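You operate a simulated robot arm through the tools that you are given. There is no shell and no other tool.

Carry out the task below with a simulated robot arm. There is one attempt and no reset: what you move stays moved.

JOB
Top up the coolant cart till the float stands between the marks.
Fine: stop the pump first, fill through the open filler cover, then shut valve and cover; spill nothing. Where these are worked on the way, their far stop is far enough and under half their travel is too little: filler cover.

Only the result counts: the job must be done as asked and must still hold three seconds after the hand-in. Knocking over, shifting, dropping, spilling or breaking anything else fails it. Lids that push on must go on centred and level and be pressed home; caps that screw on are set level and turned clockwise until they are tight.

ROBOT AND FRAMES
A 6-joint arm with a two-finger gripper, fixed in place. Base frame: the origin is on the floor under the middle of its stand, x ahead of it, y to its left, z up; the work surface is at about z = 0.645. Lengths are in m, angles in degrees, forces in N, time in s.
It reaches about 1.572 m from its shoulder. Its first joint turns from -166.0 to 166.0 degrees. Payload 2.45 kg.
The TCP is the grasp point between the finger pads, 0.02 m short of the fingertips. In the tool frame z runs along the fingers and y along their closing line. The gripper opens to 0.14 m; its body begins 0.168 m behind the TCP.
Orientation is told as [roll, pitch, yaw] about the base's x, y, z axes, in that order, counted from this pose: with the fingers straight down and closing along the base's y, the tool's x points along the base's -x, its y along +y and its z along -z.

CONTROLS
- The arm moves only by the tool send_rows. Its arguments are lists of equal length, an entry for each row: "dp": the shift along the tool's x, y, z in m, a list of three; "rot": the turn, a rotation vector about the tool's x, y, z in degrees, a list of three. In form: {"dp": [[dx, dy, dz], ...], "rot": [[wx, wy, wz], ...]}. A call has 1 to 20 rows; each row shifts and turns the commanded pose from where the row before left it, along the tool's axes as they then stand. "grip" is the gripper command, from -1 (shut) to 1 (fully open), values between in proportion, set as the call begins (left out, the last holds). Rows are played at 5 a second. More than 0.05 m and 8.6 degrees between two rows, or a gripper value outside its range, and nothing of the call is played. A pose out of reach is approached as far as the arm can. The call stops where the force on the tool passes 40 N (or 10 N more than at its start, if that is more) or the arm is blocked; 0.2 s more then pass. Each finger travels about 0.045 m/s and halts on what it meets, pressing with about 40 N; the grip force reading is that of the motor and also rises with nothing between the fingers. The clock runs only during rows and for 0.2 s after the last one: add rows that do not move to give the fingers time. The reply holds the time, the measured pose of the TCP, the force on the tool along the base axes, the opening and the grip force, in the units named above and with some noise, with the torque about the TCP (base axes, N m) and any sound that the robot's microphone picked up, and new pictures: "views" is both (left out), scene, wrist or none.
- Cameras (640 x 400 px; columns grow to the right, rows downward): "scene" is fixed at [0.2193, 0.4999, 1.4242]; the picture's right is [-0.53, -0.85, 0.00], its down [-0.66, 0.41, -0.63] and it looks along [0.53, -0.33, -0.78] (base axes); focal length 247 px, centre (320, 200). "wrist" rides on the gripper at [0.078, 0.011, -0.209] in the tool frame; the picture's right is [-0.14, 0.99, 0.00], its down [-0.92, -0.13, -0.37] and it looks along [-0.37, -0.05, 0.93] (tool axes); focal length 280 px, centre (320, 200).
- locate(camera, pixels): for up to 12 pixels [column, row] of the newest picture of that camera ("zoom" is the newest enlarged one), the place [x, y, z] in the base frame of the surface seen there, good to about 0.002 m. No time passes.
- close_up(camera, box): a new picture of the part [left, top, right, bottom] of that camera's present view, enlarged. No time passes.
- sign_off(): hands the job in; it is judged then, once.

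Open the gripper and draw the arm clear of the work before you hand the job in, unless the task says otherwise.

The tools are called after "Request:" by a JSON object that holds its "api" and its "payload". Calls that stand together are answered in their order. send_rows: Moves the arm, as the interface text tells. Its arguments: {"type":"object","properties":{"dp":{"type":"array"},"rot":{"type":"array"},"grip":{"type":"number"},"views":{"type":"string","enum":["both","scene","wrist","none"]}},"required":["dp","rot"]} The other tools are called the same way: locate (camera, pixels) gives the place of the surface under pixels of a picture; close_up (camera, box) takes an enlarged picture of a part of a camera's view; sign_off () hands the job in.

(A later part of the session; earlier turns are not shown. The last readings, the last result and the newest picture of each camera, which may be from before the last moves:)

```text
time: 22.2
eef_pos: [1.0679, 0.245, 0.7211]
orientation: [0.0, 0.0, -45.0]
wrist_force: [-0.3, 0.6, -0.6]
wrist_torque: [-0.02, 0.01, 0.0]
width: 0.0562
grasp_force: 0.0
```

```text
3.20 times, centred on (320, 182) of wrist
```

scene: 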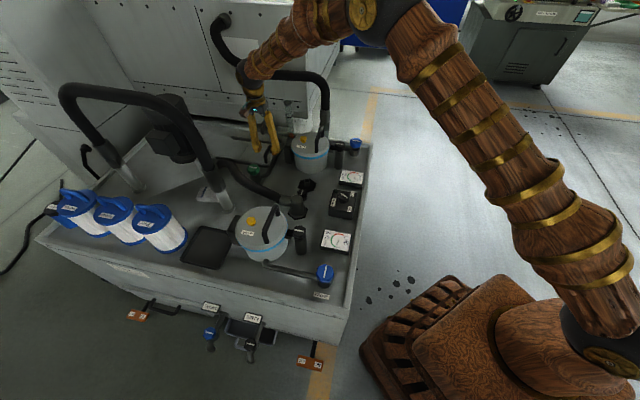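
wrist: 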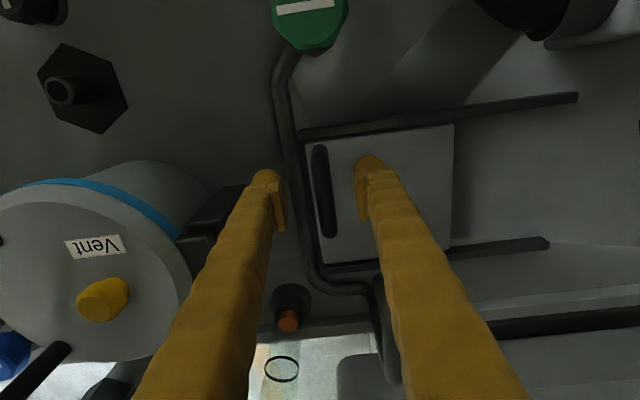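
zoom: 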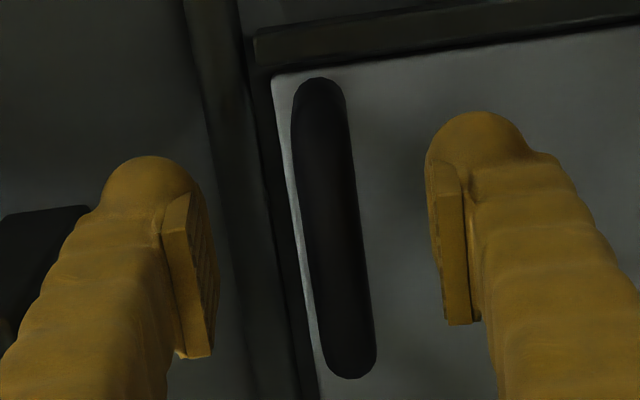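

The bar (322,190) is centred between the fingers. I lower another 2 cm and close gently on it.

Request:
{"api": "send_rows", "payload": {"dp": [[0, 0, 0.01], [0, 0, 0.01], [0, 0, 0]], "rot": [[0, 0, 0], [0, 0, 0], [0, 0, 0]], "views": "none"}}

Request:
{"api": "send_rows", "payload": {"dp": [[0, 0, 0], [0, 0, 0], [0, 0, 0], [0, 0, 0]], "rot": [[0, 0, 0], [0, 0, 0], [0, 0, 0], [0, 0, 0]], "grip": -0.9, "views": "wrist"}}

```text
time: 23.0
eef_pos: [1.0714, 0.2459, 0.7016]
orientation: [-0.1, 0.0, -44.9]
wrist_force: [0.3, -0.1, -0.6]
wrist_torque: [0.0, 0.0, -0.01]
width: 0.0561
grasp_force: 0.0
```

```text
time: 24.0
eef_pos: [1.0712, 0.2466, 0.7019]
orientation: [0.0, -0.1, -44.9]
wrist_force: [-0.1, -0.2, 1.4]
wrist_torque: [0.01, 0.06, 0.0]
width: 0.013
grasp_force: 35.1
```

wrist: 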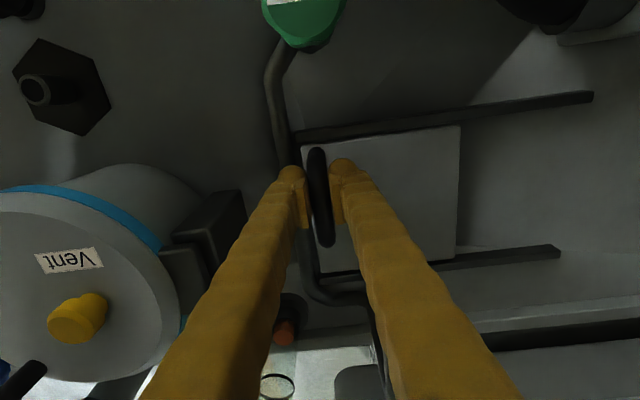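

Bar gripped (width 0.013). I slide the cover along the rails (tool +y), first 6 cm with force monitoring.

Request:
{"api": "send_rows", "payload": {"dp": [[0, 0.01, 0], [0, 0.0125, 0], [0, 0.0125, 0], [0, 0.0125, 0], [0, 0.0125, 0], [0, 0, 0]], "rot": [[0, 0, 0], [0, 0, 0], [0, 0, 0], [0, 0, 0], [0, 0, 0], [0, 0, 0]], "views": "wrist"}}

```text
time: 25.4
eef_pos: [1.1134, 0.2885, 0.7009]
orientation: [0.0, 0.1, -45.0]
wrist_force: [14.4, -12.3, 0.3]
wrist_torque: [-0.1, -0.09, -0.01]
width: 0.0127
grasp_force: 39.8
```

wrist: 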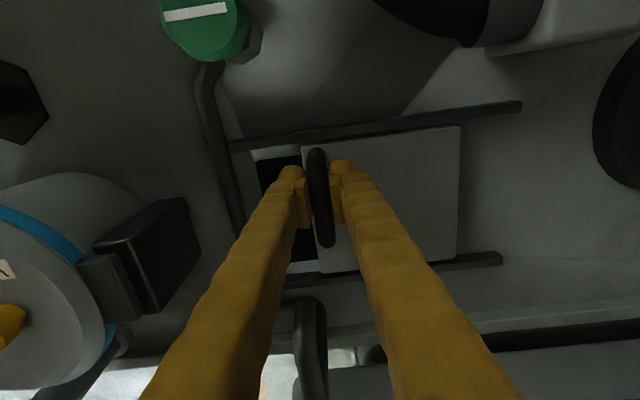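

The cover slid 6 cm exposing the dark opening; a ~19 N side load toward +t has built up, so I shift 2 mm that way and continue sliding to the stop.

Request:
{"api": "send_rows", "payload": {"dp": [[-0.002, 0, 0], [0, 0.01, 0], [0, 0.01, 0], [0, 0.01, 0], [0, 0, 0]], "rot": [[0, 0, 0], [0, 0, 0], [0, 0, 0], [0, 0, 0], [0, 0, 0]], "views": "wrist"}}

```text
time: 26.6
eef_pos: [1.1325, 0.3091, 0.7013]
orientation: [-0.1, 0.0, -45.0]
wrist_force: [6.6, -8.7, -3.1]
wrist_torque: [0.08, 0.11, -0.02]
width: 0.0125
grasp_force: 38.6
```

wrist: 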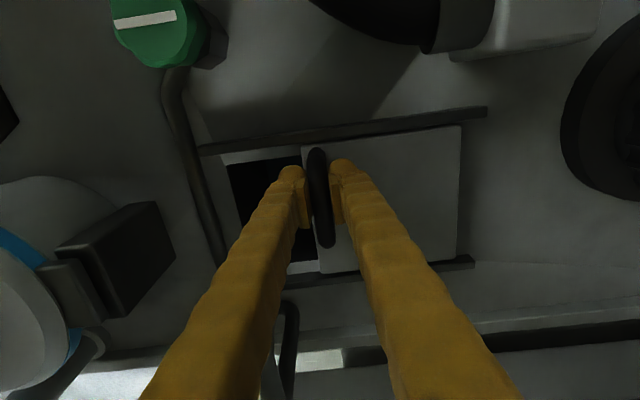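

The plate edge (462) is nearing the rail end (478). I keep sliding in small steps until the stop is felt.

Request:
{"api": "send_rows", "payload": {"dp": [[-0.001, 0, 0], [0, 0.006, 0], [0, 0.006, 0], [0, 0.006, 0], [0, 0.006, 0], [0, 0, 0]], "rot": [[0, 0, 0], [0, 0, 0], [0, 0, 0], [0, 0, 0], [0, 0, 0], [0, 0, 0]], "views": "wrist"}}

```text
time: 27.5
eef_pos: [1.1427, 0.3173, 0.7009]
orientation: [-0.4, 0.2, -45.0]
wrist_force: [-11.0, -0.9, 5.2]
wrist_torque: [0.09, 0.12, -0.04]
width: 0.0126
grasp_force: 39.2
stopped in row 4: the force on the tool passed its limit at 54 N (the readings are from after the stop); the commanded pose is now the measured one
```

wrist: 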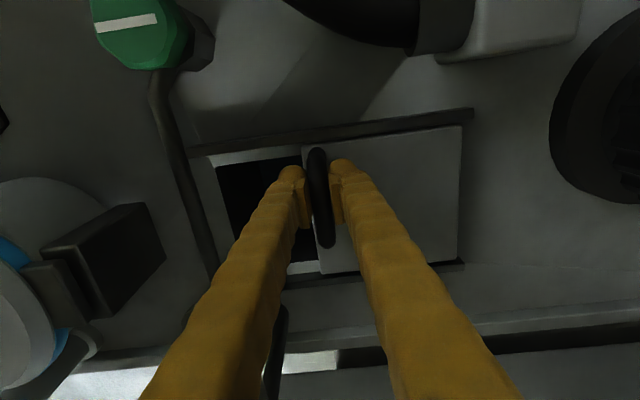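

The stop is reached after ~0.10 m of travel. I release the handle and rise for a look at the opening beneath the spout.

Request:
{"api": "send_rows", "payload": {"dp": [[0, 0, 0], [0, 0, 0], [0, 0, 0], [0, 0, -0.02], [0, 0, -0.04], [0, 0, -0.045], [0, 0, -0.045], [0, 0, -0.045], [0, 0, -0.045], [0, 0, 0]], "rot": [[0, 0, 0], [0, 0, 0], [0, 0, 0], [0, 0, 0], [0, 0, 0], [0, 0, 0], [0, 0, 0], [0, 0, 0], [0, 0, 0], [0, 0, 0]], "grip": -0.2}}

Request:
{"api": "close_up", "payload": {"camera": "wrist", "box": [200, 60, 440, 210]}}

Request:
{"api": "close_up", "payload": {"camera": "scene", "box": [220, 90, 340, 165]}}

```text
time: 29.7
eef_pos: [1.1448, 0.3194, 0.9395]
orientation: [-0.5, 0.2, -45.1]
wrist_force: [-0.4, -0.3, 0.1]
wrist_torque: [0.03, 0.0, -0.02]
width: 0.0558
grasp_force: 0.0
```

scene: 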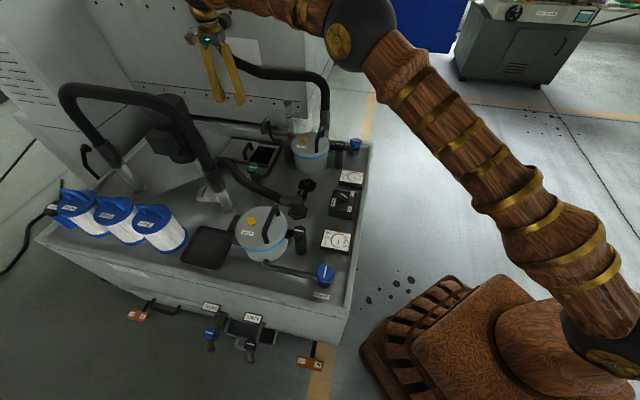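
wrist: 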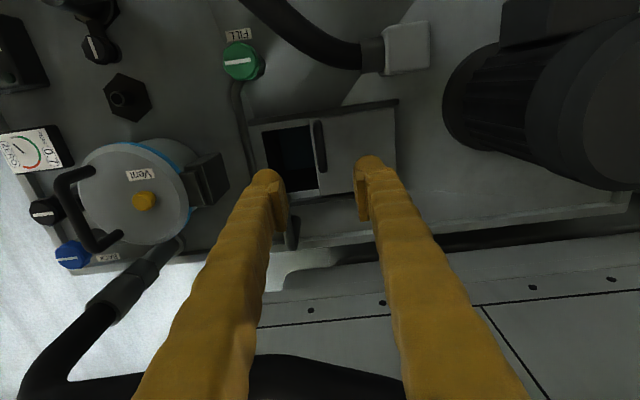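

```text
2.67 times, centred on (320, 135) of wrist
```

zoom: 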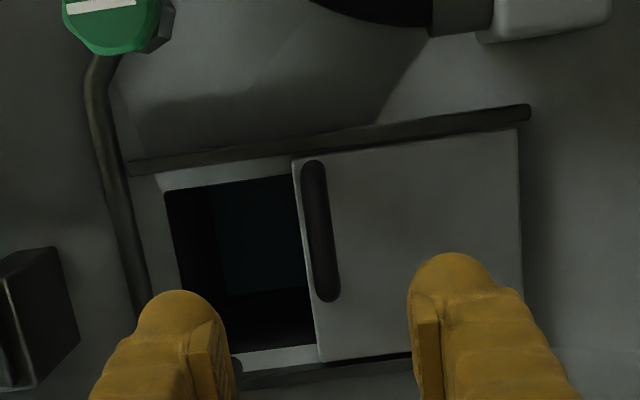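

```text
5.33 times, centred on (280, 128) of scene
```

zoom: 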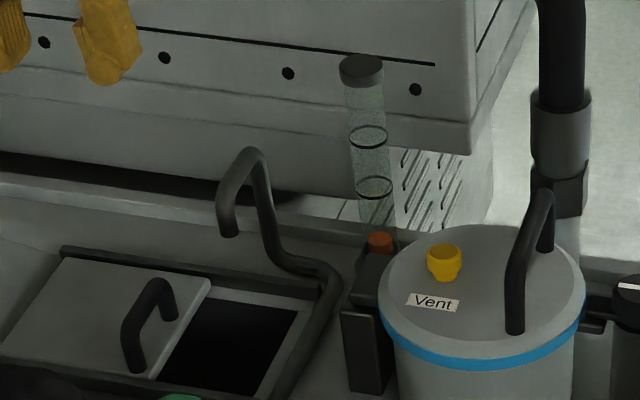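

The cover is at its far stop and the opening lies under the spout. Next the green FILL valve at (0.975, 0.344, 0.724): I move above it and yaw to about −126° so the fingers can turn ~90° counter-clockwise without meeting the black hose on its +y side.

Request:
{"api": "send_rows", "payload": {"dp": [[0.0345, -0.0255, 0], [0.0345, -0.0255, 0], [0.0345, -0.0255, 0], [0.0345, -0.0255, 0], [0, 0, 0], [0, 0, 0], [0, 0, 0], [0, 0, 0], [0, 0, 0], [0, 0, 0], [0, 0, 0], [0, 0, 0], [0, 0, 0], [0, 0, 0], [0, 0, 0]], "rot": [[0, 0, 0], [0, 0, 0], [0, 0, 0], [0, 0, 0], [0, 0, 8.1], [0, 0, 8.1], [0, 0, 8.1], [0, 0, 8.1], [0, 0, 8.1], [0, 0, 8.1], [0, 0, 8.1], [0, 0, 8.1], [0, 0, 8.1], [0, 0, 8.1], [0, 0, 0]], "grip": 0.2}}

Request:
{"api": "close_up", "payload": {"camera": "wrist", "box": [240, 90, 400, 190]}}

```text
time: 32.9
eef_pos: [0.9737, 0.3437, 0.9408]
orientation: [-0.3, -0.3, -126.2]
wrist_force: [-0.6, -0.2, 0.2]
wrist_torque: [0.02, 0.02, 0.0]
width: 0.084
grasp_force: 0.0
```

scene: 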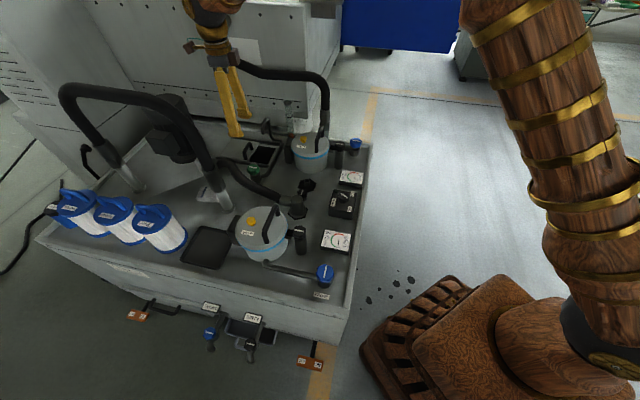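
wrist: 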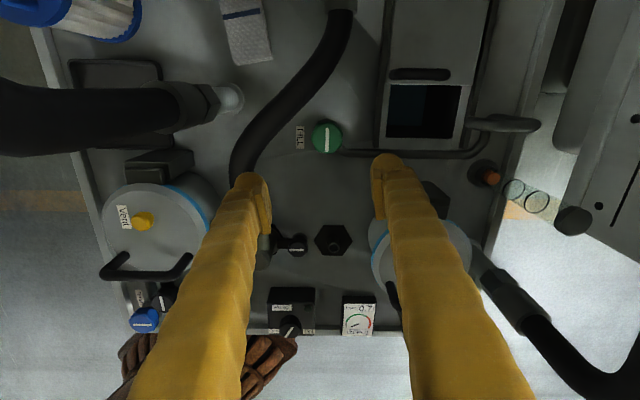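

```text
4.00 times, centred on (320, 140) of wrist
```

zoom: 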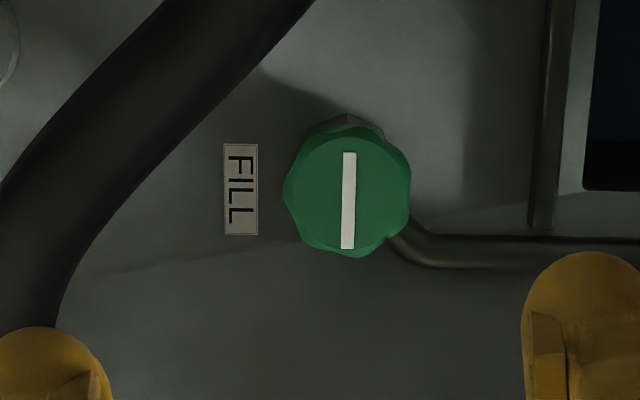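

The stripe runs across the pipe (shut), knob centre at zoom (347,200), Ø≈0.045; hose edge is up-left. I locate the knob and the hose surface to verify clearance.

Request:
{"api": "locate", "payload": {"camera": "zoom", "pixels": [[348, 200], [300, 200], [400, 200], [348, 145], [348, 245], [190, 120], [150, 170], [110, 225], [80, 260], [240, 70], [230, 60], [380, 130]]}}

Request:
{"api": "close_up", "payload": {"camera": "scene", "box": [220, 90, 340, 165]}}

```text
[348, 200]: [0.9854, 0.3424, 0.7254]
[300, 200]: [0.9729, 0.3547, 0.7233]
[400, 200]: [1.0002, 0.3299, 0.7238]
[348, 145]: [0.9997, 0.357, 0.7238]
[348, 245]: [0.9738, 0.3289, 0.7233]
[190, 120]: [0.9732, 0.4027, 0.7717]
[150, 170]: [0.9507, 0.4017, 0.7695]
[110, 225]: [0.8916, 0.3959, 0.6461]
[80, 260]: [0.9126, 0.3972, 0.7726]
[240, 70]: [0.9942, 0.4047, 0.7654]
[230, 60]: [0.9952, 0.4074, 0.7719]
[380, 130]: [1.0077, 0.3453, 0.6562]
```

```text
5.33 times, centred on (280, 128) of scene
```

zoom: 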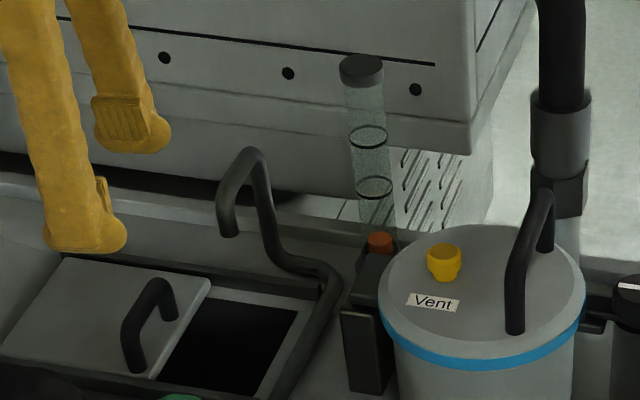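

The knob centre is ≈(0.986, 0.343, 0.725), Ø≈0.047; the hose edge is ~0.06 m away toward +y. I use yaw −110° (more clearance, I only need a partial turn), narrow the fingers to 0.064 and descend to z≈0.80.

Request:
{"api": "send_rows", "payload": {"dp": [[0.0067, 0.0103, 0], [0, 0, 0], [0, 0, 0], [0, 0, 0.045], [0, 0, 0.045], [0, 0, 0.045], [0, 0, 0]], "rot": [[0, 0, 0], [0, 0, -8.1], [0, 0, -8.1], [0, 0, 0], [0, 0, 0], [0, 0, 0], [0, 0, 0]], "grip": -0.09}}

Request:
{"api": "close_up", "payload": {"camera": "wrist", "box": [220, 110, 420, 235]}}

Request:
{"api": "close_up", "payload": {"camera": "scene", "box": [220, 90, 340, 165]}}

```text
time: 34.5
eef_pos: [0.9832, 0.3431, 0.8084]
orientation: [-0.2, -0.3, -109.8]
wrist_force: [0.5, -0.4, -0.7]
wrist_torque: [-0.02, 0.02, 0.01]
width: 0.0638
grasp_force: 0.1
```

scene: 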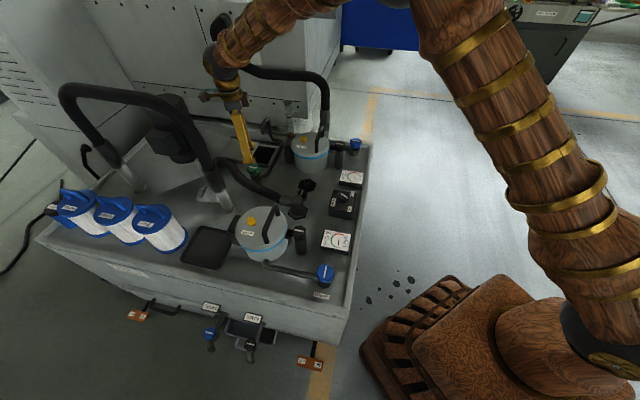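
wrist: 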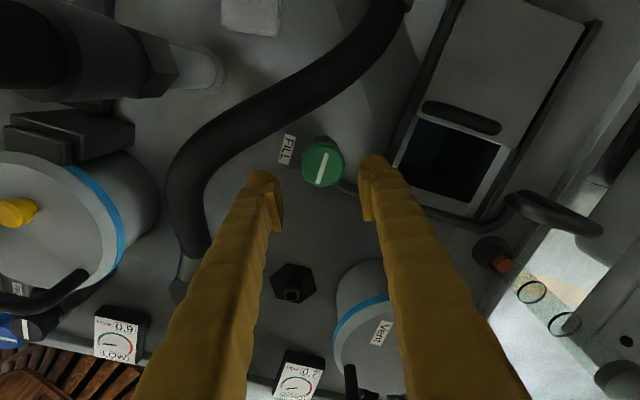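

```text
3.20 times, centred on (320, 172) of wrist
```

zoom: 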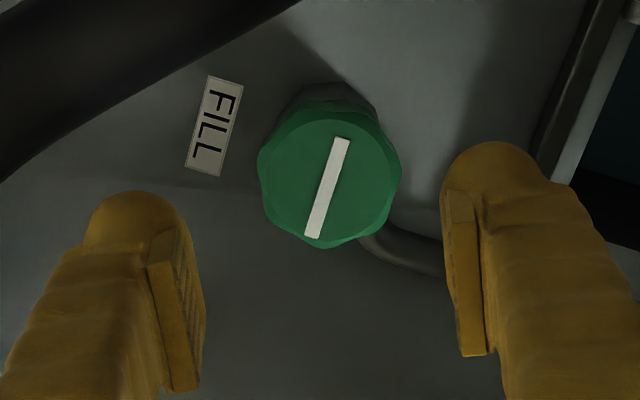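

```text
5.33 times, centred on (280, 128) of scene
```

zoom: 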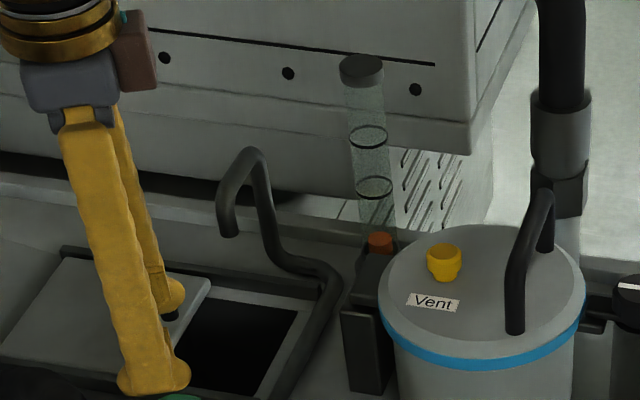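

The knob sits at (322,167), ~2.5 mm toward tool +y from the grasp axis; the float stays visible in both cameras. I nudge and descend to TCP z≈0.722.

Request:
{"api": "locate", "payload": {"camera": "wrist", "pixels": [[322, 167], [304, 165], [342, 165], [322, 150], [322, 185]]}}

Request:
{"api": "send_rows", "payload": {"dp": [[0, 0.0025, 0], [0, 0, 0.025], [0, 0, 0.025], [0, 0, 0.02], [0, 0, 0.016], [0, 0, 0]], "rot": [[0, 0, 0], [0, 0, 0], [0, 0, 0], [0, 0, 0], [0, 0, 0], [0, 0, 0]], "views": "wrist"}}

Request:
{"api": "close_up", "payload": {"camera": "wrist", "box": [220, 130, 420, 255]}}

```text
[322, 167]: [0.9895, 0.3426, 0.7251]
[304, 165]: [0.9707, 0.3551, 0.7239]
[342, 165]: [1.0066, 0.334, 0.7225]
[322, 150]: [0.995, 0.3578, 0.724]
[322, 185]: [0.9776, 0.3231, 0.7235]
```

```text
time: 35.9
eef_pos: [0.9887, 0.3415, 0.7211]
orientation: [-0.4, -0.3, -109.8]
wrist_force: [-0.3, 0.7, -0.3]
wrist_torque: [0.0, -0.02, 0.0]
width: 0.0637
grasp_force: 0.1
```

wrist: 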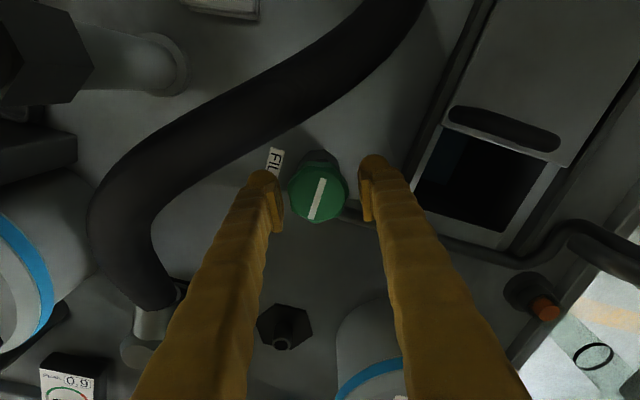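

```text
3.20 times, centred on (320, 192) of wrist
```

zoom: 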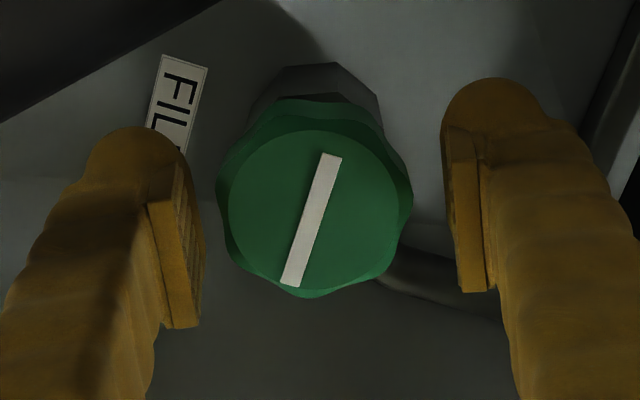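

Knob is ~2–3 mm left of the pads' midplane now; I shift back 2 mm and close on it.

Request:
{"api": "send_rows", "payload": {"dp": [[0, -0.002, 0], [0, 0, 0]], "rot": [[0, 0, 0], [0, 0, 0]], "views": "none"}}

Request:
{"api": "send_rows", "payload": {"dp": [[0, 0, 0], [0, 0, 0], [0, 0, 0]], "rot": [[0, 0, 0], [0, 0, 0], [0, 0, 0]], "grip": -1}}

Request:
{"api": "close_up", "payload": {"camera": "wrist", "box": [220, 130, 420, 255]}}

Request:
{"api": "close_up", "payload": {"camera": "scene", "box": [220, 90, 340, 165]}}

```text
time: 36.5
eef_pos: [0.9857, 0.3416, 0.7197]
orientation: [-0.4, -0.2, -109.7]
wrist_force: [0.3, 0.7, 0.9]
wrist_torque: [0.02, 0.0, 0.03]
width: 0.0636
grasp_force: 0.0
```

```text
time: 37.3
eef_pos: [0.9862, 0.342, 0.7203]
orientation: [-0.4, -0.1, -109.8]
wrist_force: [5.6, 0.0, -0.9]
wrist_torque: [-0.01, -0.04, -0.01]
width: 0.0463
grasp_force: 41.3
```

scene: 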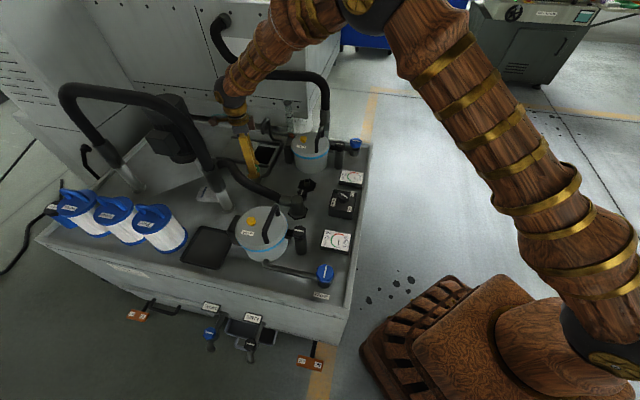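
wrist: 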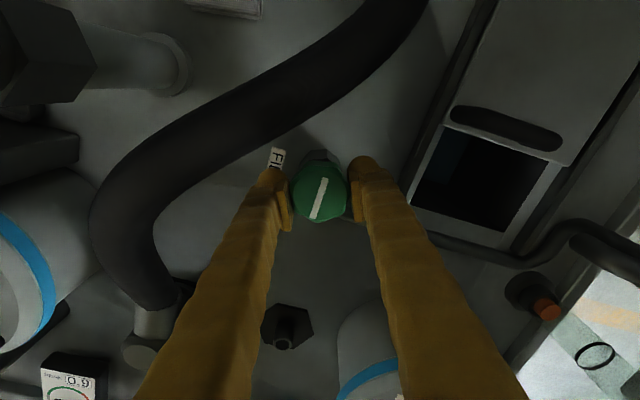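

```text
3.20 times, centred on (320, 192) of wrist
```

zoom: 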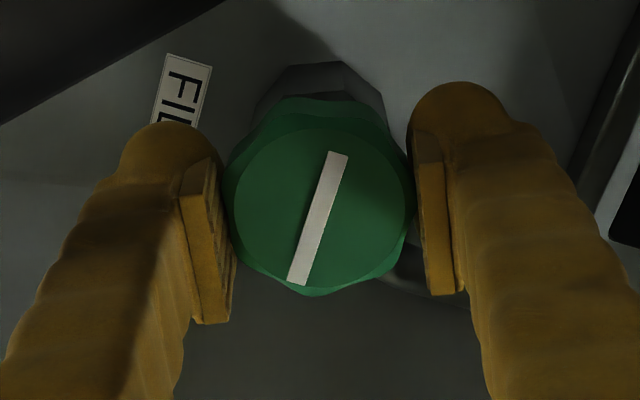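

```text
5.33 times, centred on (280, 128) of scene
```

zoom: 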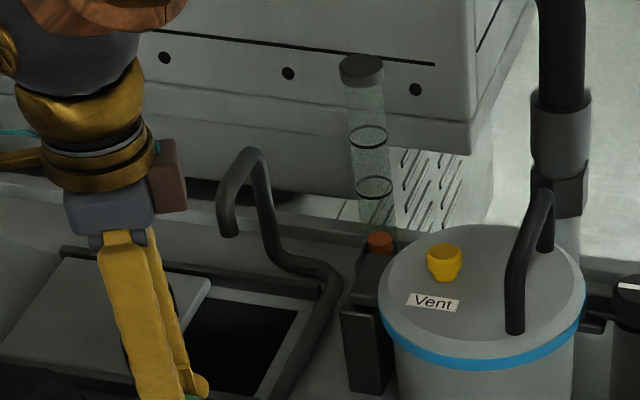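

Gripped at 0.046 with little side load, and the spout and float are visible in the scene view. I turn counter-clockwise ~15° and look for turning and flow.

Request:
{"api": "send_rows", "payload": {"dp": [[0, 0, 0], [0, 0, 0]], "rot": [[0, 0, -7.5], [0, 0, -7.5]]}}

Request:
{"api": "close_up", "payload": {"camera": "wrist", "box": [220, 130, 420, 255]}}

Request:
{"api": "close_up", "payload": {"camera": "scene", "box": [220, 90, 340, 165]}}

```text
time: 37.9
eef_pos: [0.9861, 0.3415, 0.7203]
orientation: [-0.4, -0.2, -94.7]
wrist_force: [-2.0, -11.0, 11.8]
wrist_torque: [-0.21, 0.07, 0.02]
width: 0.0465
grasp_force: 45.5
```

scene: 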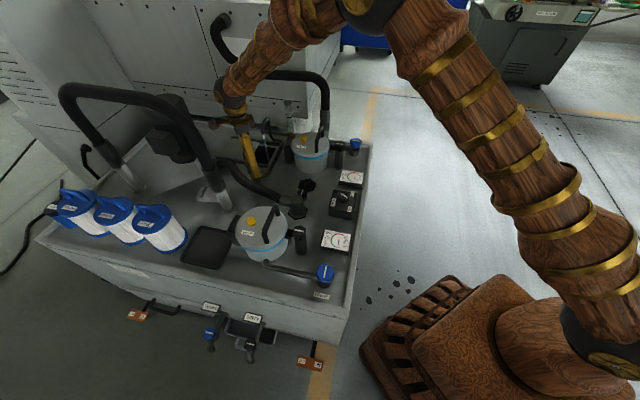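
wrist: 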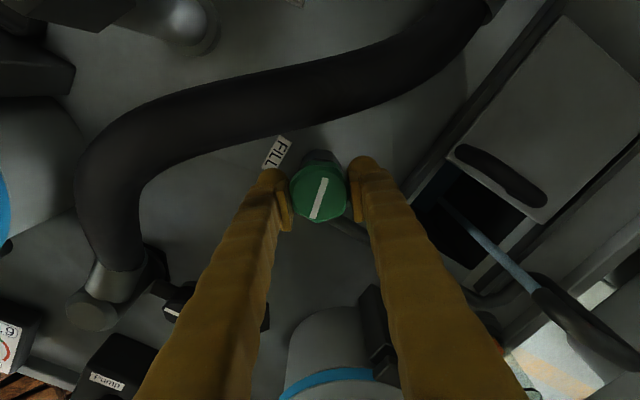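

```text
3.20 times, centred on (320, 192) of wrist
```

zoom: 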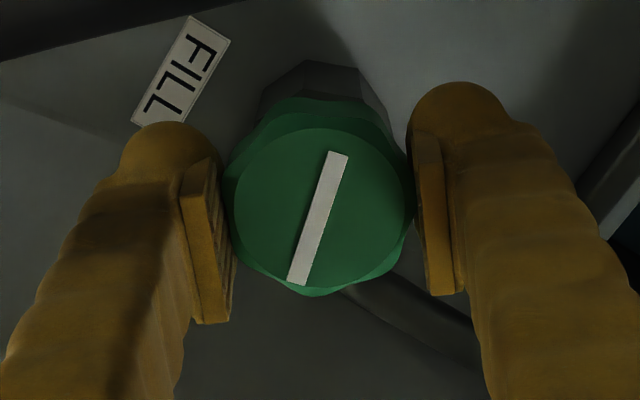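

```text
5.33 times, centred on (280, 128) of scene
```

zoom: 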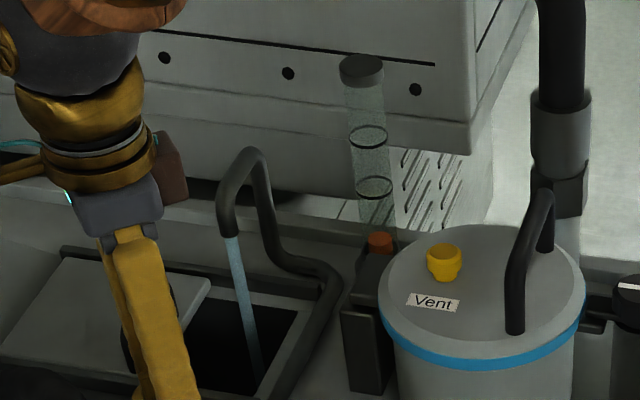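

Coolant is flowing from the spout into the opening with ~15° of turn. I hold still for 1 s and read the float.

Request:
{"api": "send_rows", "payload": {"dp": [[0, 0, 0], [0, 0, 0], [0, 0, 0], [0, 0, 0]], "rot": [[0, 0, 0], [0, 0, 0], [0, 0, 0], [0, 0, 0]], "views": "scene"}}

Request:
{"api": "close_up", "payload": {"camera": "scene", "box": [250, 90, 330, 140]}}

```text
time: 38.9
eef_pos: [0.9873, 0.3422, 0.7211]
orientation: [-0.5, -0.1, -94.8]
wrist_force: [-4.7, -18.5, 21.5]
wrist_torque: [-0.22, 0.06, 0.0]
width: 0.0464
grasp_force: 45.2
```

scene: 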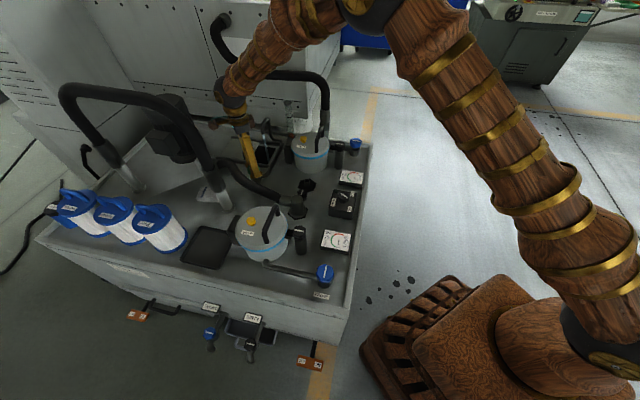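

```text
8.00 times, centred on (290, 115) of scene
```

zoom: 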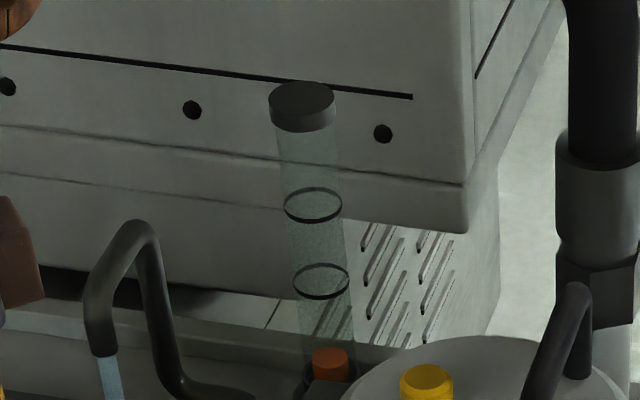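

The float has barely risen (zoom y≈363), so flow is slow. I relieve the creeping load (up 1 mm, toward −y) and open another 15°.

Request:
{"api": "send_rows", "payload": {"dp": [[0.001, 0, -0.001], [0, 0, 0], [0, 0, 0], [0, 0, 0]], "rot": [[0, 0, 0], [0, 0, -7.5], [0, 0, -7.5], [0, 0, 0]], "views": "scene"}}

Request:
{"api": "close_up", "payload": {"camera": "scene", "box": [250, 90, 330, 140]}}

Request:
{"api": "close_up", "payload": {"camera": "scene", "box": [220, 90, 340, 165]}}

```text
time: 39.8
eef_pos: [0.9865, 0.3431, 0.7205]
orientation: [-0.3, 0.0, -80.4]
wrist_force: [1.5, 3.4, 0.3]
wrist_torque: [0.1, -0.05, 0.03]
width: 0.0464
grasp_force: 45.3
stopped in row 4: the force on the tool passed its limit at 41 N (the readings are from after the stop); the commanded pose is now the measured one
```

scene: 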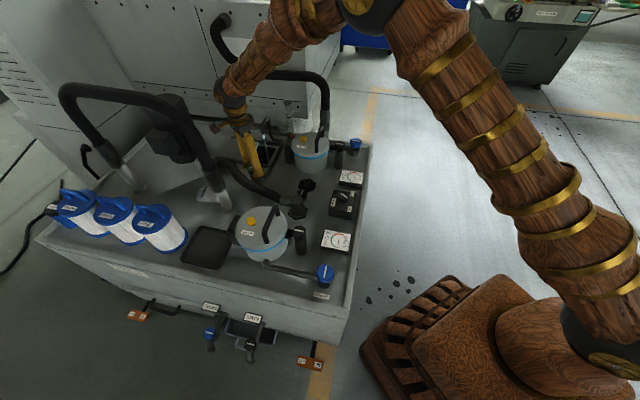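

```text
8.00 times, centred on (290, 115) of scene
```

zoom: 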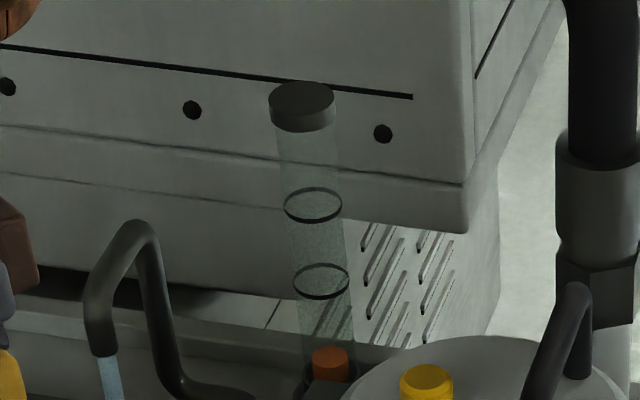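

```text
5.33 times, centred on (280, 128) of scene
```

zoom: 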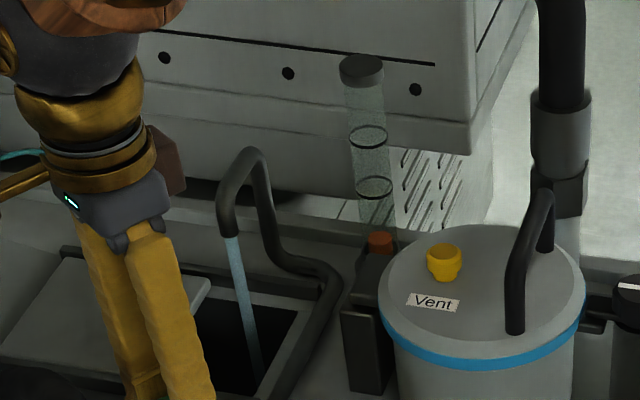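

Valve is ~30° open and the load reset. I hold for 2 s and measure the float's rise.

Request:
{"api": "send_rows", "payload": {"dp": [[0, 0, 0], [0, 0, 0], [0, 0, 0], [0, 0, 0], [0, 0, 0], [0, 0, 0], [0, 0, 0], [0, 0, 0], [0, 0, 0], [0, 0, 0]], "rot": [[0, 0, 0], [0, 0, 0], [0, 0, 0], [0, 0, 0], [0, 0, 0], [0, 0, 0], [0, 0, 0], [0, 0, 0], [0, 0, 0], [0, 0, 0]], "views": "scene"}}

Request:
{"api": "close_up", "payload": {"camera": "scene", "box": [250, 90, 330, 140]}}

```text
time: 42.0
eef_pos: [0.9863, 0.3427, 0.7202]
orientation: [-0.4, -0.1, -80.3]
wrist_force: [6.6, 0.3, -4.0]
wrist_torque: [-0.04, -0.1, -0.01]
width: 0.0463
grasp_force: 45.1
```

scene: 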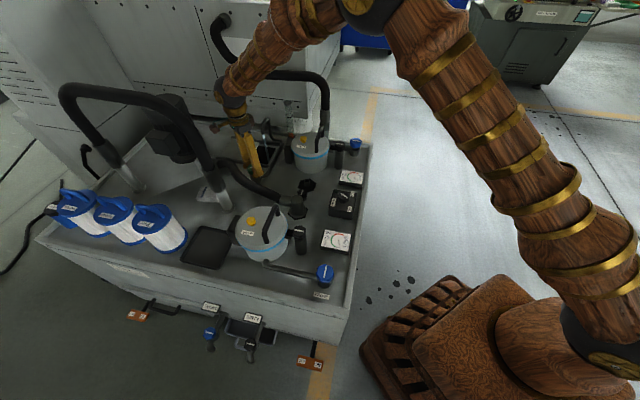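

```text
8.00 times, centred on (290, 115) of scene
```

zoom: 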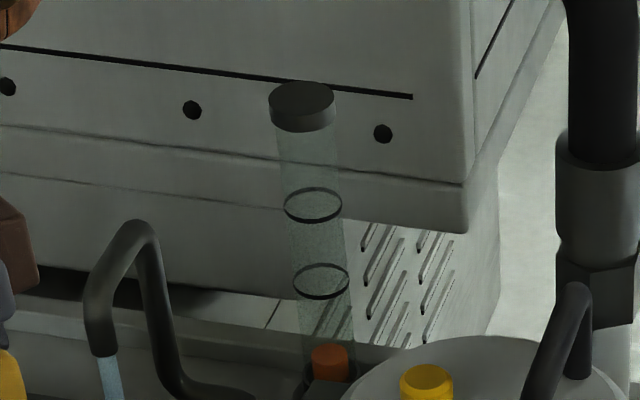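

The float rises ~2 zoom px/s and the stream lands well inside the opening. I open another 15° to speed up and check the stream's landing.

Request:
{"api": "send_rows", "payload": {"dp": [[0, 0, 0], [0, 0, 0], [0, 0, 0], [0, 0, 0]], "rot": [[0, 0, -7.5], [0, 0, -7.5], [0, 0, 0], [0, 0, 0]]}}

Request:
{"api": "close_up", "payload": {"camera": "scene", "box": [220, 90, 340, 165]}}

Request:
{"api": "close_up", "payload": {"camera": "scene", "box": [250, 90, 330, 140]}}

```text
time: 43.0
eef_pos: [0.9865, 0.3426, 0.7214]
orientation: [-0.3, -0.1, -65.3]
wrist_force: [17.3, 10.6, -0.1]
wrist_torque: [0.18, -0.2, -0.02]
width: 0.0464
grasp_force: 45.3
```

scene: 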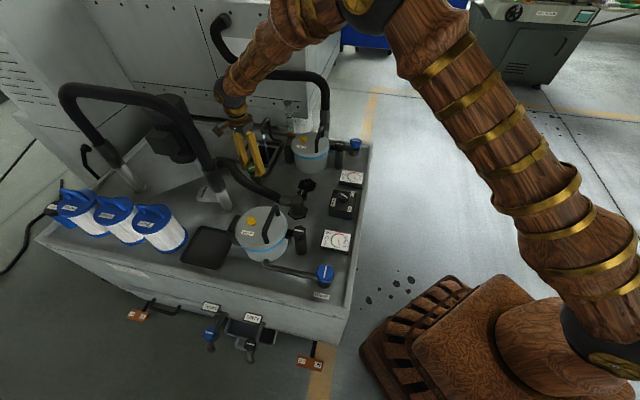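
wrist: 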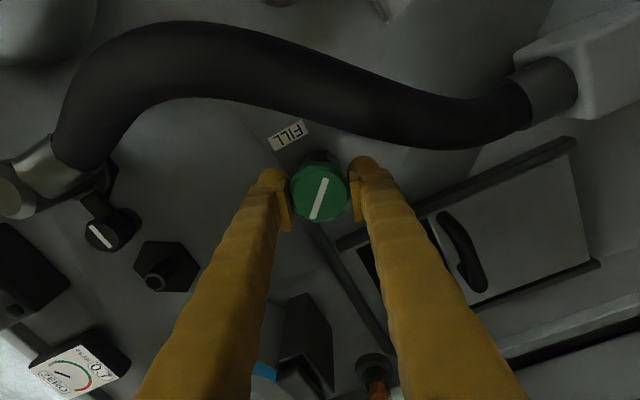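

```text
5.33 times, centred on (280, 128) of scene
```

zoom: 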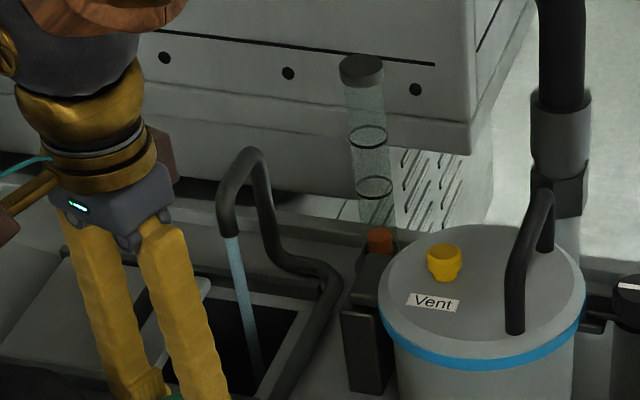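

```text
8.00 times, centred on (290, 115) of scene
```

zoom: 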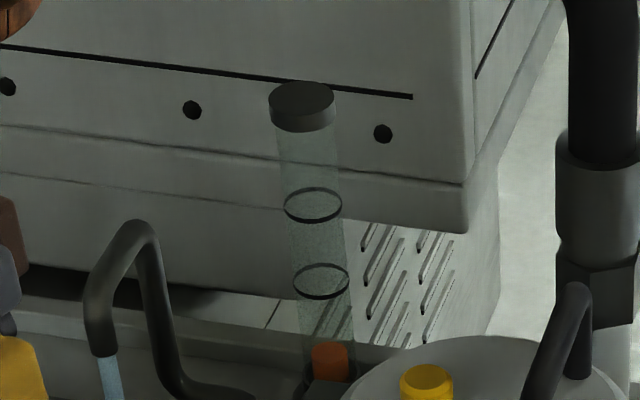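

Stream unchanged and inside the opening; float slightly higher. I relieve 1 mm along tool +y and hold ~3.6 s.

Request:
{"api": "send_rows", "payload": {"dp": [[0, 0.001, 0], [0, 0, 0], [0, 0, 0], [0, 0, 0], [0, 0, 0], [0, 0, 0], [0, 0, 0], [0, 0, 0], [0, 0, 0], [0, 0, 0], [0, 0, 0], [0, 0, 0], [0, 0, 0], [0, 0, 0], [0, 0, 0], [0, 0, 0], [0, 0, 0]], "rot": [[0, 0, 0], [0, 0, 0], [0, 0, 0], [0, 0, 0], [0, 0, 0], [0, 0, 0], [0, 0, 0], [0, 0, 0], [0, 0, 0], [0, 0, 0], [0, 0, 0], [0, 0, 0], [0, 0, 0], [0, 0, 0], [0, 0, 0], [0, 0, 0], [0, 0, 0]], "views": "scene"}}

Request:
{"api": "close_up", "payload": {"camera": "scene", "box": [250, 90, 330, 140]}}

```text
time: 45.2
eef_pos: [0.9865, 0.3421, 0.72]
orientation: [-0.6, 0.0, -65.4]
wrist_force: [-7.4, 0.2, 8.9]
wrist_torque: [-0.03, 0.07, -0.01]
width: 0.0466
grasp_force: 45.0
stopped in row 10: the force on the tool passed its limit at 40 N (the readings are from after the stop); the commanded pose is now the measured one
```

scene: 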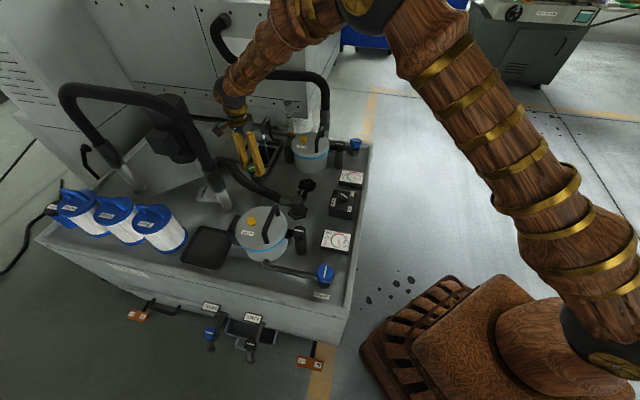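

```text
8.00 times, centred on (290, 115) of scene
```

zoom: 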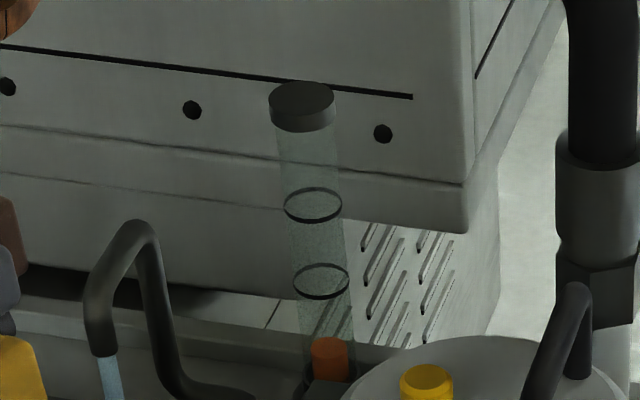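

The float is at zoom y≈351 (top 337), rising ~2 px/s. To avoid load creep during the long wait I loosen the fingers around the knob (valve stays put) and keep waiting.

Request:
{"api": "send_rows", "payload": {"dp": [[0, 0, 0], [0, 0, 0], [0, 0, 0], [0, 0, 0], [0, 0, 0], [0, 0, 0], [0, 0, 0], [0, 0, 0], [0, 0, 0], [0, 0, 0], [0, 0, 0], [0, 0, 0], [0, 0, 0], [0, 0, 0], [0, 0, 0], [0, 0, 0], [0, 0, 0], [0, 0, 0], [0, 0, 0], [0, 0, 0]], "rot": [[0, 0, 0], [0, 0, 0], [0, 0, 0], [0, 0, 0], [0, 0, 0], [0, 0, 0], [0, 0, 0], [0, 0, 0], [0, 0, 0], [0, 0, 0], [0, 0, 0], [0, 0, 0], [0, 0, 0], [0, 0, 0], [0, 0, 0], [0, 0, 0], [0, 0, 0], [0, 0, 0], [0, 0, 0], [0, 0, 0]], "grip": -0.09}}

Request:
{"api": "close_up", "payload": {"camera": "scene", "box": [250, 90, 330, 140]}}

Request:
{"api": "close_up", "payload": {"camera": "wrist", "box": [220, 130, 420, 255]}}

```text
time: 49.4
eef_pos: [0.9862, 0.3427, 0.7188]
orientation: [-0.4, 0.1, -65.3]
wrist_force: [0.1, 0.0, 0.5]
wrist_torque: [0.02, 0.0, 0.05]
width: 0.0635
grasp_force: 0.1
```

scene: 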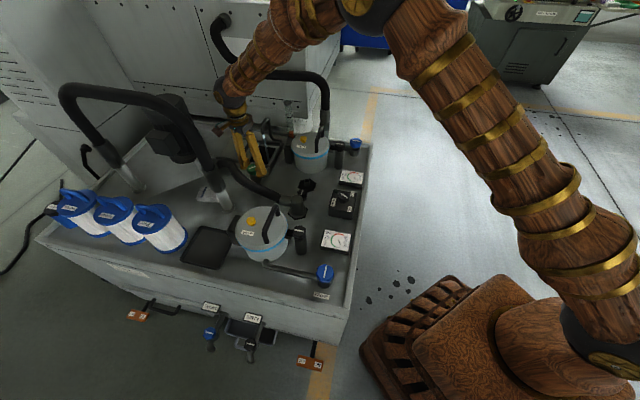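
wrist: 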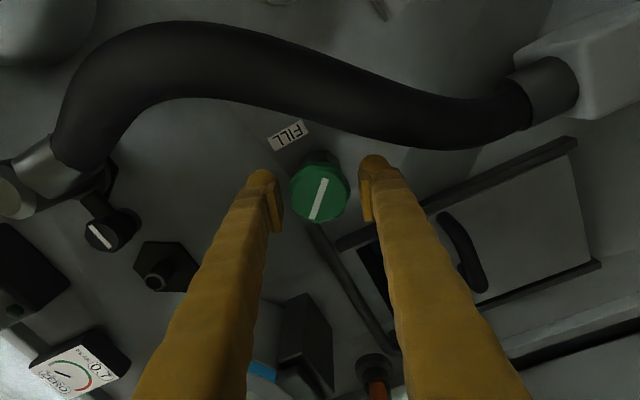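

```text
8.00 times, centred on (290, 115) of scene
```

zoom: 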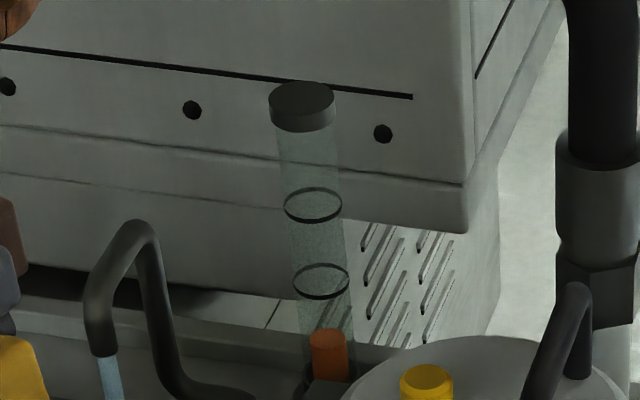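

```text
3.20 times, centred on (320, 192) of wrist
```

zoom: 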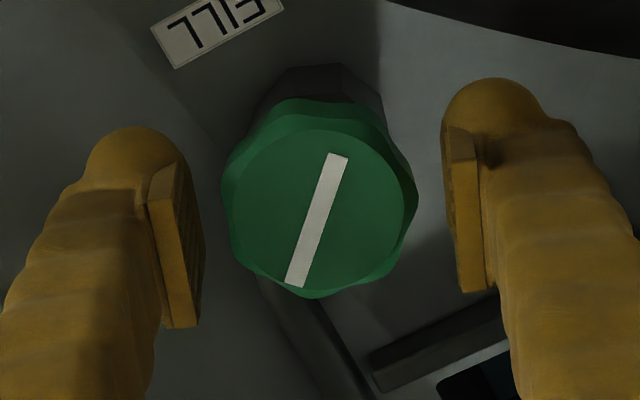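

The float top is at zoom y≈329, rising ~1.9 px/s, and the valve remains open. I keep waiting.

Request:
{"api": "send_rows", "payload": {"dp": [[0, 0, 0], [0, 0, 0], [0, 0, 0], [0, 0, 0], [0, 0, 0], [0, 0, 0], [0, 0, 0], [0, 0, 0], [0, 0, 0], [0, 0, 0], [0, 0, 0], [0, 0, 0], [0, 0, 0], [0, 0, 0], [0, 0, 0], [0, 0, 0], [0, 0, 0], [0, 0, 0], [0, 0, 0], [0, 0, 0]], "rot": [[0, 0, 0], [0, 0, 0], [0, 0, 0], [0, 0, 0], [0, 0, 0], [0, 0, 0], [0, 0, 0], [0, 0, 0], [0, 0, 0], [0, 0, 0], [0, 0, 0], [0, 0, 0], [0, 0, 0], [0, 0, 0], [0, 0, 0], [0, 0, 0], [0, 0, 0], [0, 0, 0], [0, 0, 0], [0, 0, 0]], "views": "scene"}}

Request:
{"api": "close_up", "payload": {"camera": "scene", "box": [250, 90, 330, 140]}}

```text
time: 53.6
eef_pos: [0.9872, 0.3427, 0.72]
orientation: [-0.3, 0.0, -65.3]
wrist_force: [-0.2, -0.7, 0.6]
wrist_torque: [0.01, 0.0, 0.0]
width: 0.0636
grasp_force: 0.1
```

scene: 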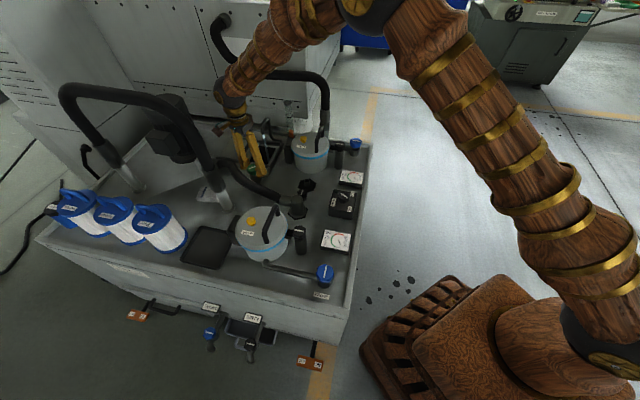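

```text
8.00 times, centred on (290, 115) of scene
```

zoom: 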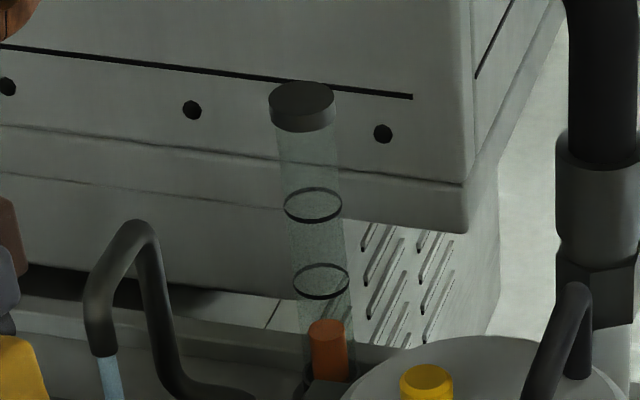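

Float top at y≈320 now. I continue waiting.

Request:
{"api": "send_rows", "payload": {"dp": [[0, 0, 0], [0, 0, 0], [0, 0, 0], [0, 0, 0], [0, 0, 0], [0, 0, 0], [0, 0, 0], [0, 0, 0], [0, 0, 0], [0, 0, 0], [0, 0, 0], [0, 0, 0], [0, 0, 0], [0, 0, 0], [0, 0, 0], [0, 0, 0], [0, 0, 0], [0, 0, 0], [0, 0, 0], [0, 0, 0]], "rot": [[0, 0, 0], [0, 0, 0], [0, 0, 0], [0, 0, 0], [0, 0, 0], [0, 0, 0], [0, 0, 0], [0, 0, 0], [0, 0, 0], [0, 0, 0], [0, 0, 0], [0, 0, 0], [0, 0, 0], [0, 0, 0], [0, 0, 0], [0, 0, 0], [0, 0, 0], [0, 0, 0], [0, 0, 0], [0, 0, 0]], "views": "none"}}

Request:
{"api": "send_rows", "payload": {"dp": [[0, 0, 0], [0, 0, 0], [0, 0, 0], [0, 0, 0], [0, 0, 0], [0, 0, 0], [0, 0, 0], [0, 0, 0], [0, 0, 0], [0, 0, 0]], "rot": [[0, 0, 0], [0, 0, 0], [0, 0, 0], [0, 0, 0], [0, 0, 0], [0, 0, 0], [0, 0, 0], [0, 0, 0], [0, 0, 0], [0, 0, 0]], "views": "scene"}}

Request:
{"api": "close_up", "payload": {"camera": "scene", "box": [250, 90, 330, 140]}}

Request:
{"api": "close_up", "payload": {"camera": "scene", "box": [220, 90, 340, 165]}}

```text
time: 57.8
eef_pos: [0.9863, 0.3427, 0.7203]
orientation: [-0.3, 0.0, -65.3]
wrist_force: [-0.5, -0.1, -0.4]
wrist_torque: [0.0, -0.04, -0.01]
width: 0.0638
grasp_force: 0.1
```

```text
time: 60.0
eef_pos: [0.9865, 0.3433, 0.72]
orientation: [-0.4, -0.1, -65.4]
wrist_force: [-0.2, 0.2, -0.3]
wrist_torque: [0.02, -0.01, -0.01]
width: 0.0637
grasp_force: 0.0
```

scene: 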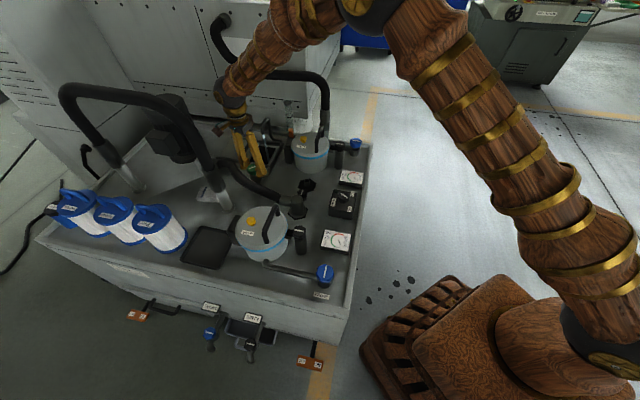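

```text
8.00 times, centred on (290, 115) of scene
```

zoom: 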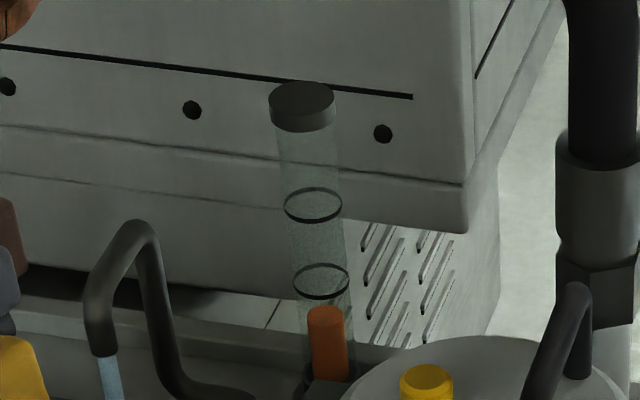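

```text
5.33 times, centred on (280, 128) of scene
```

zoom: 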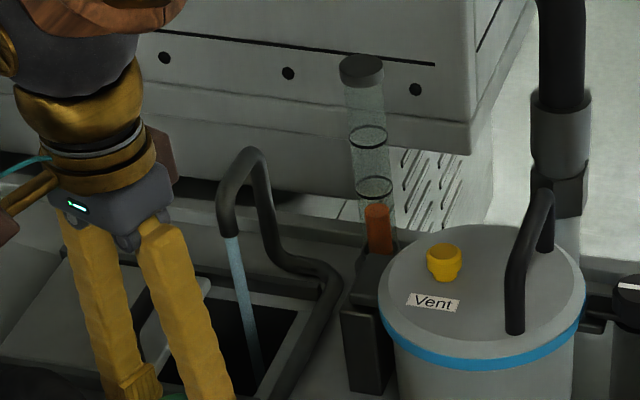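

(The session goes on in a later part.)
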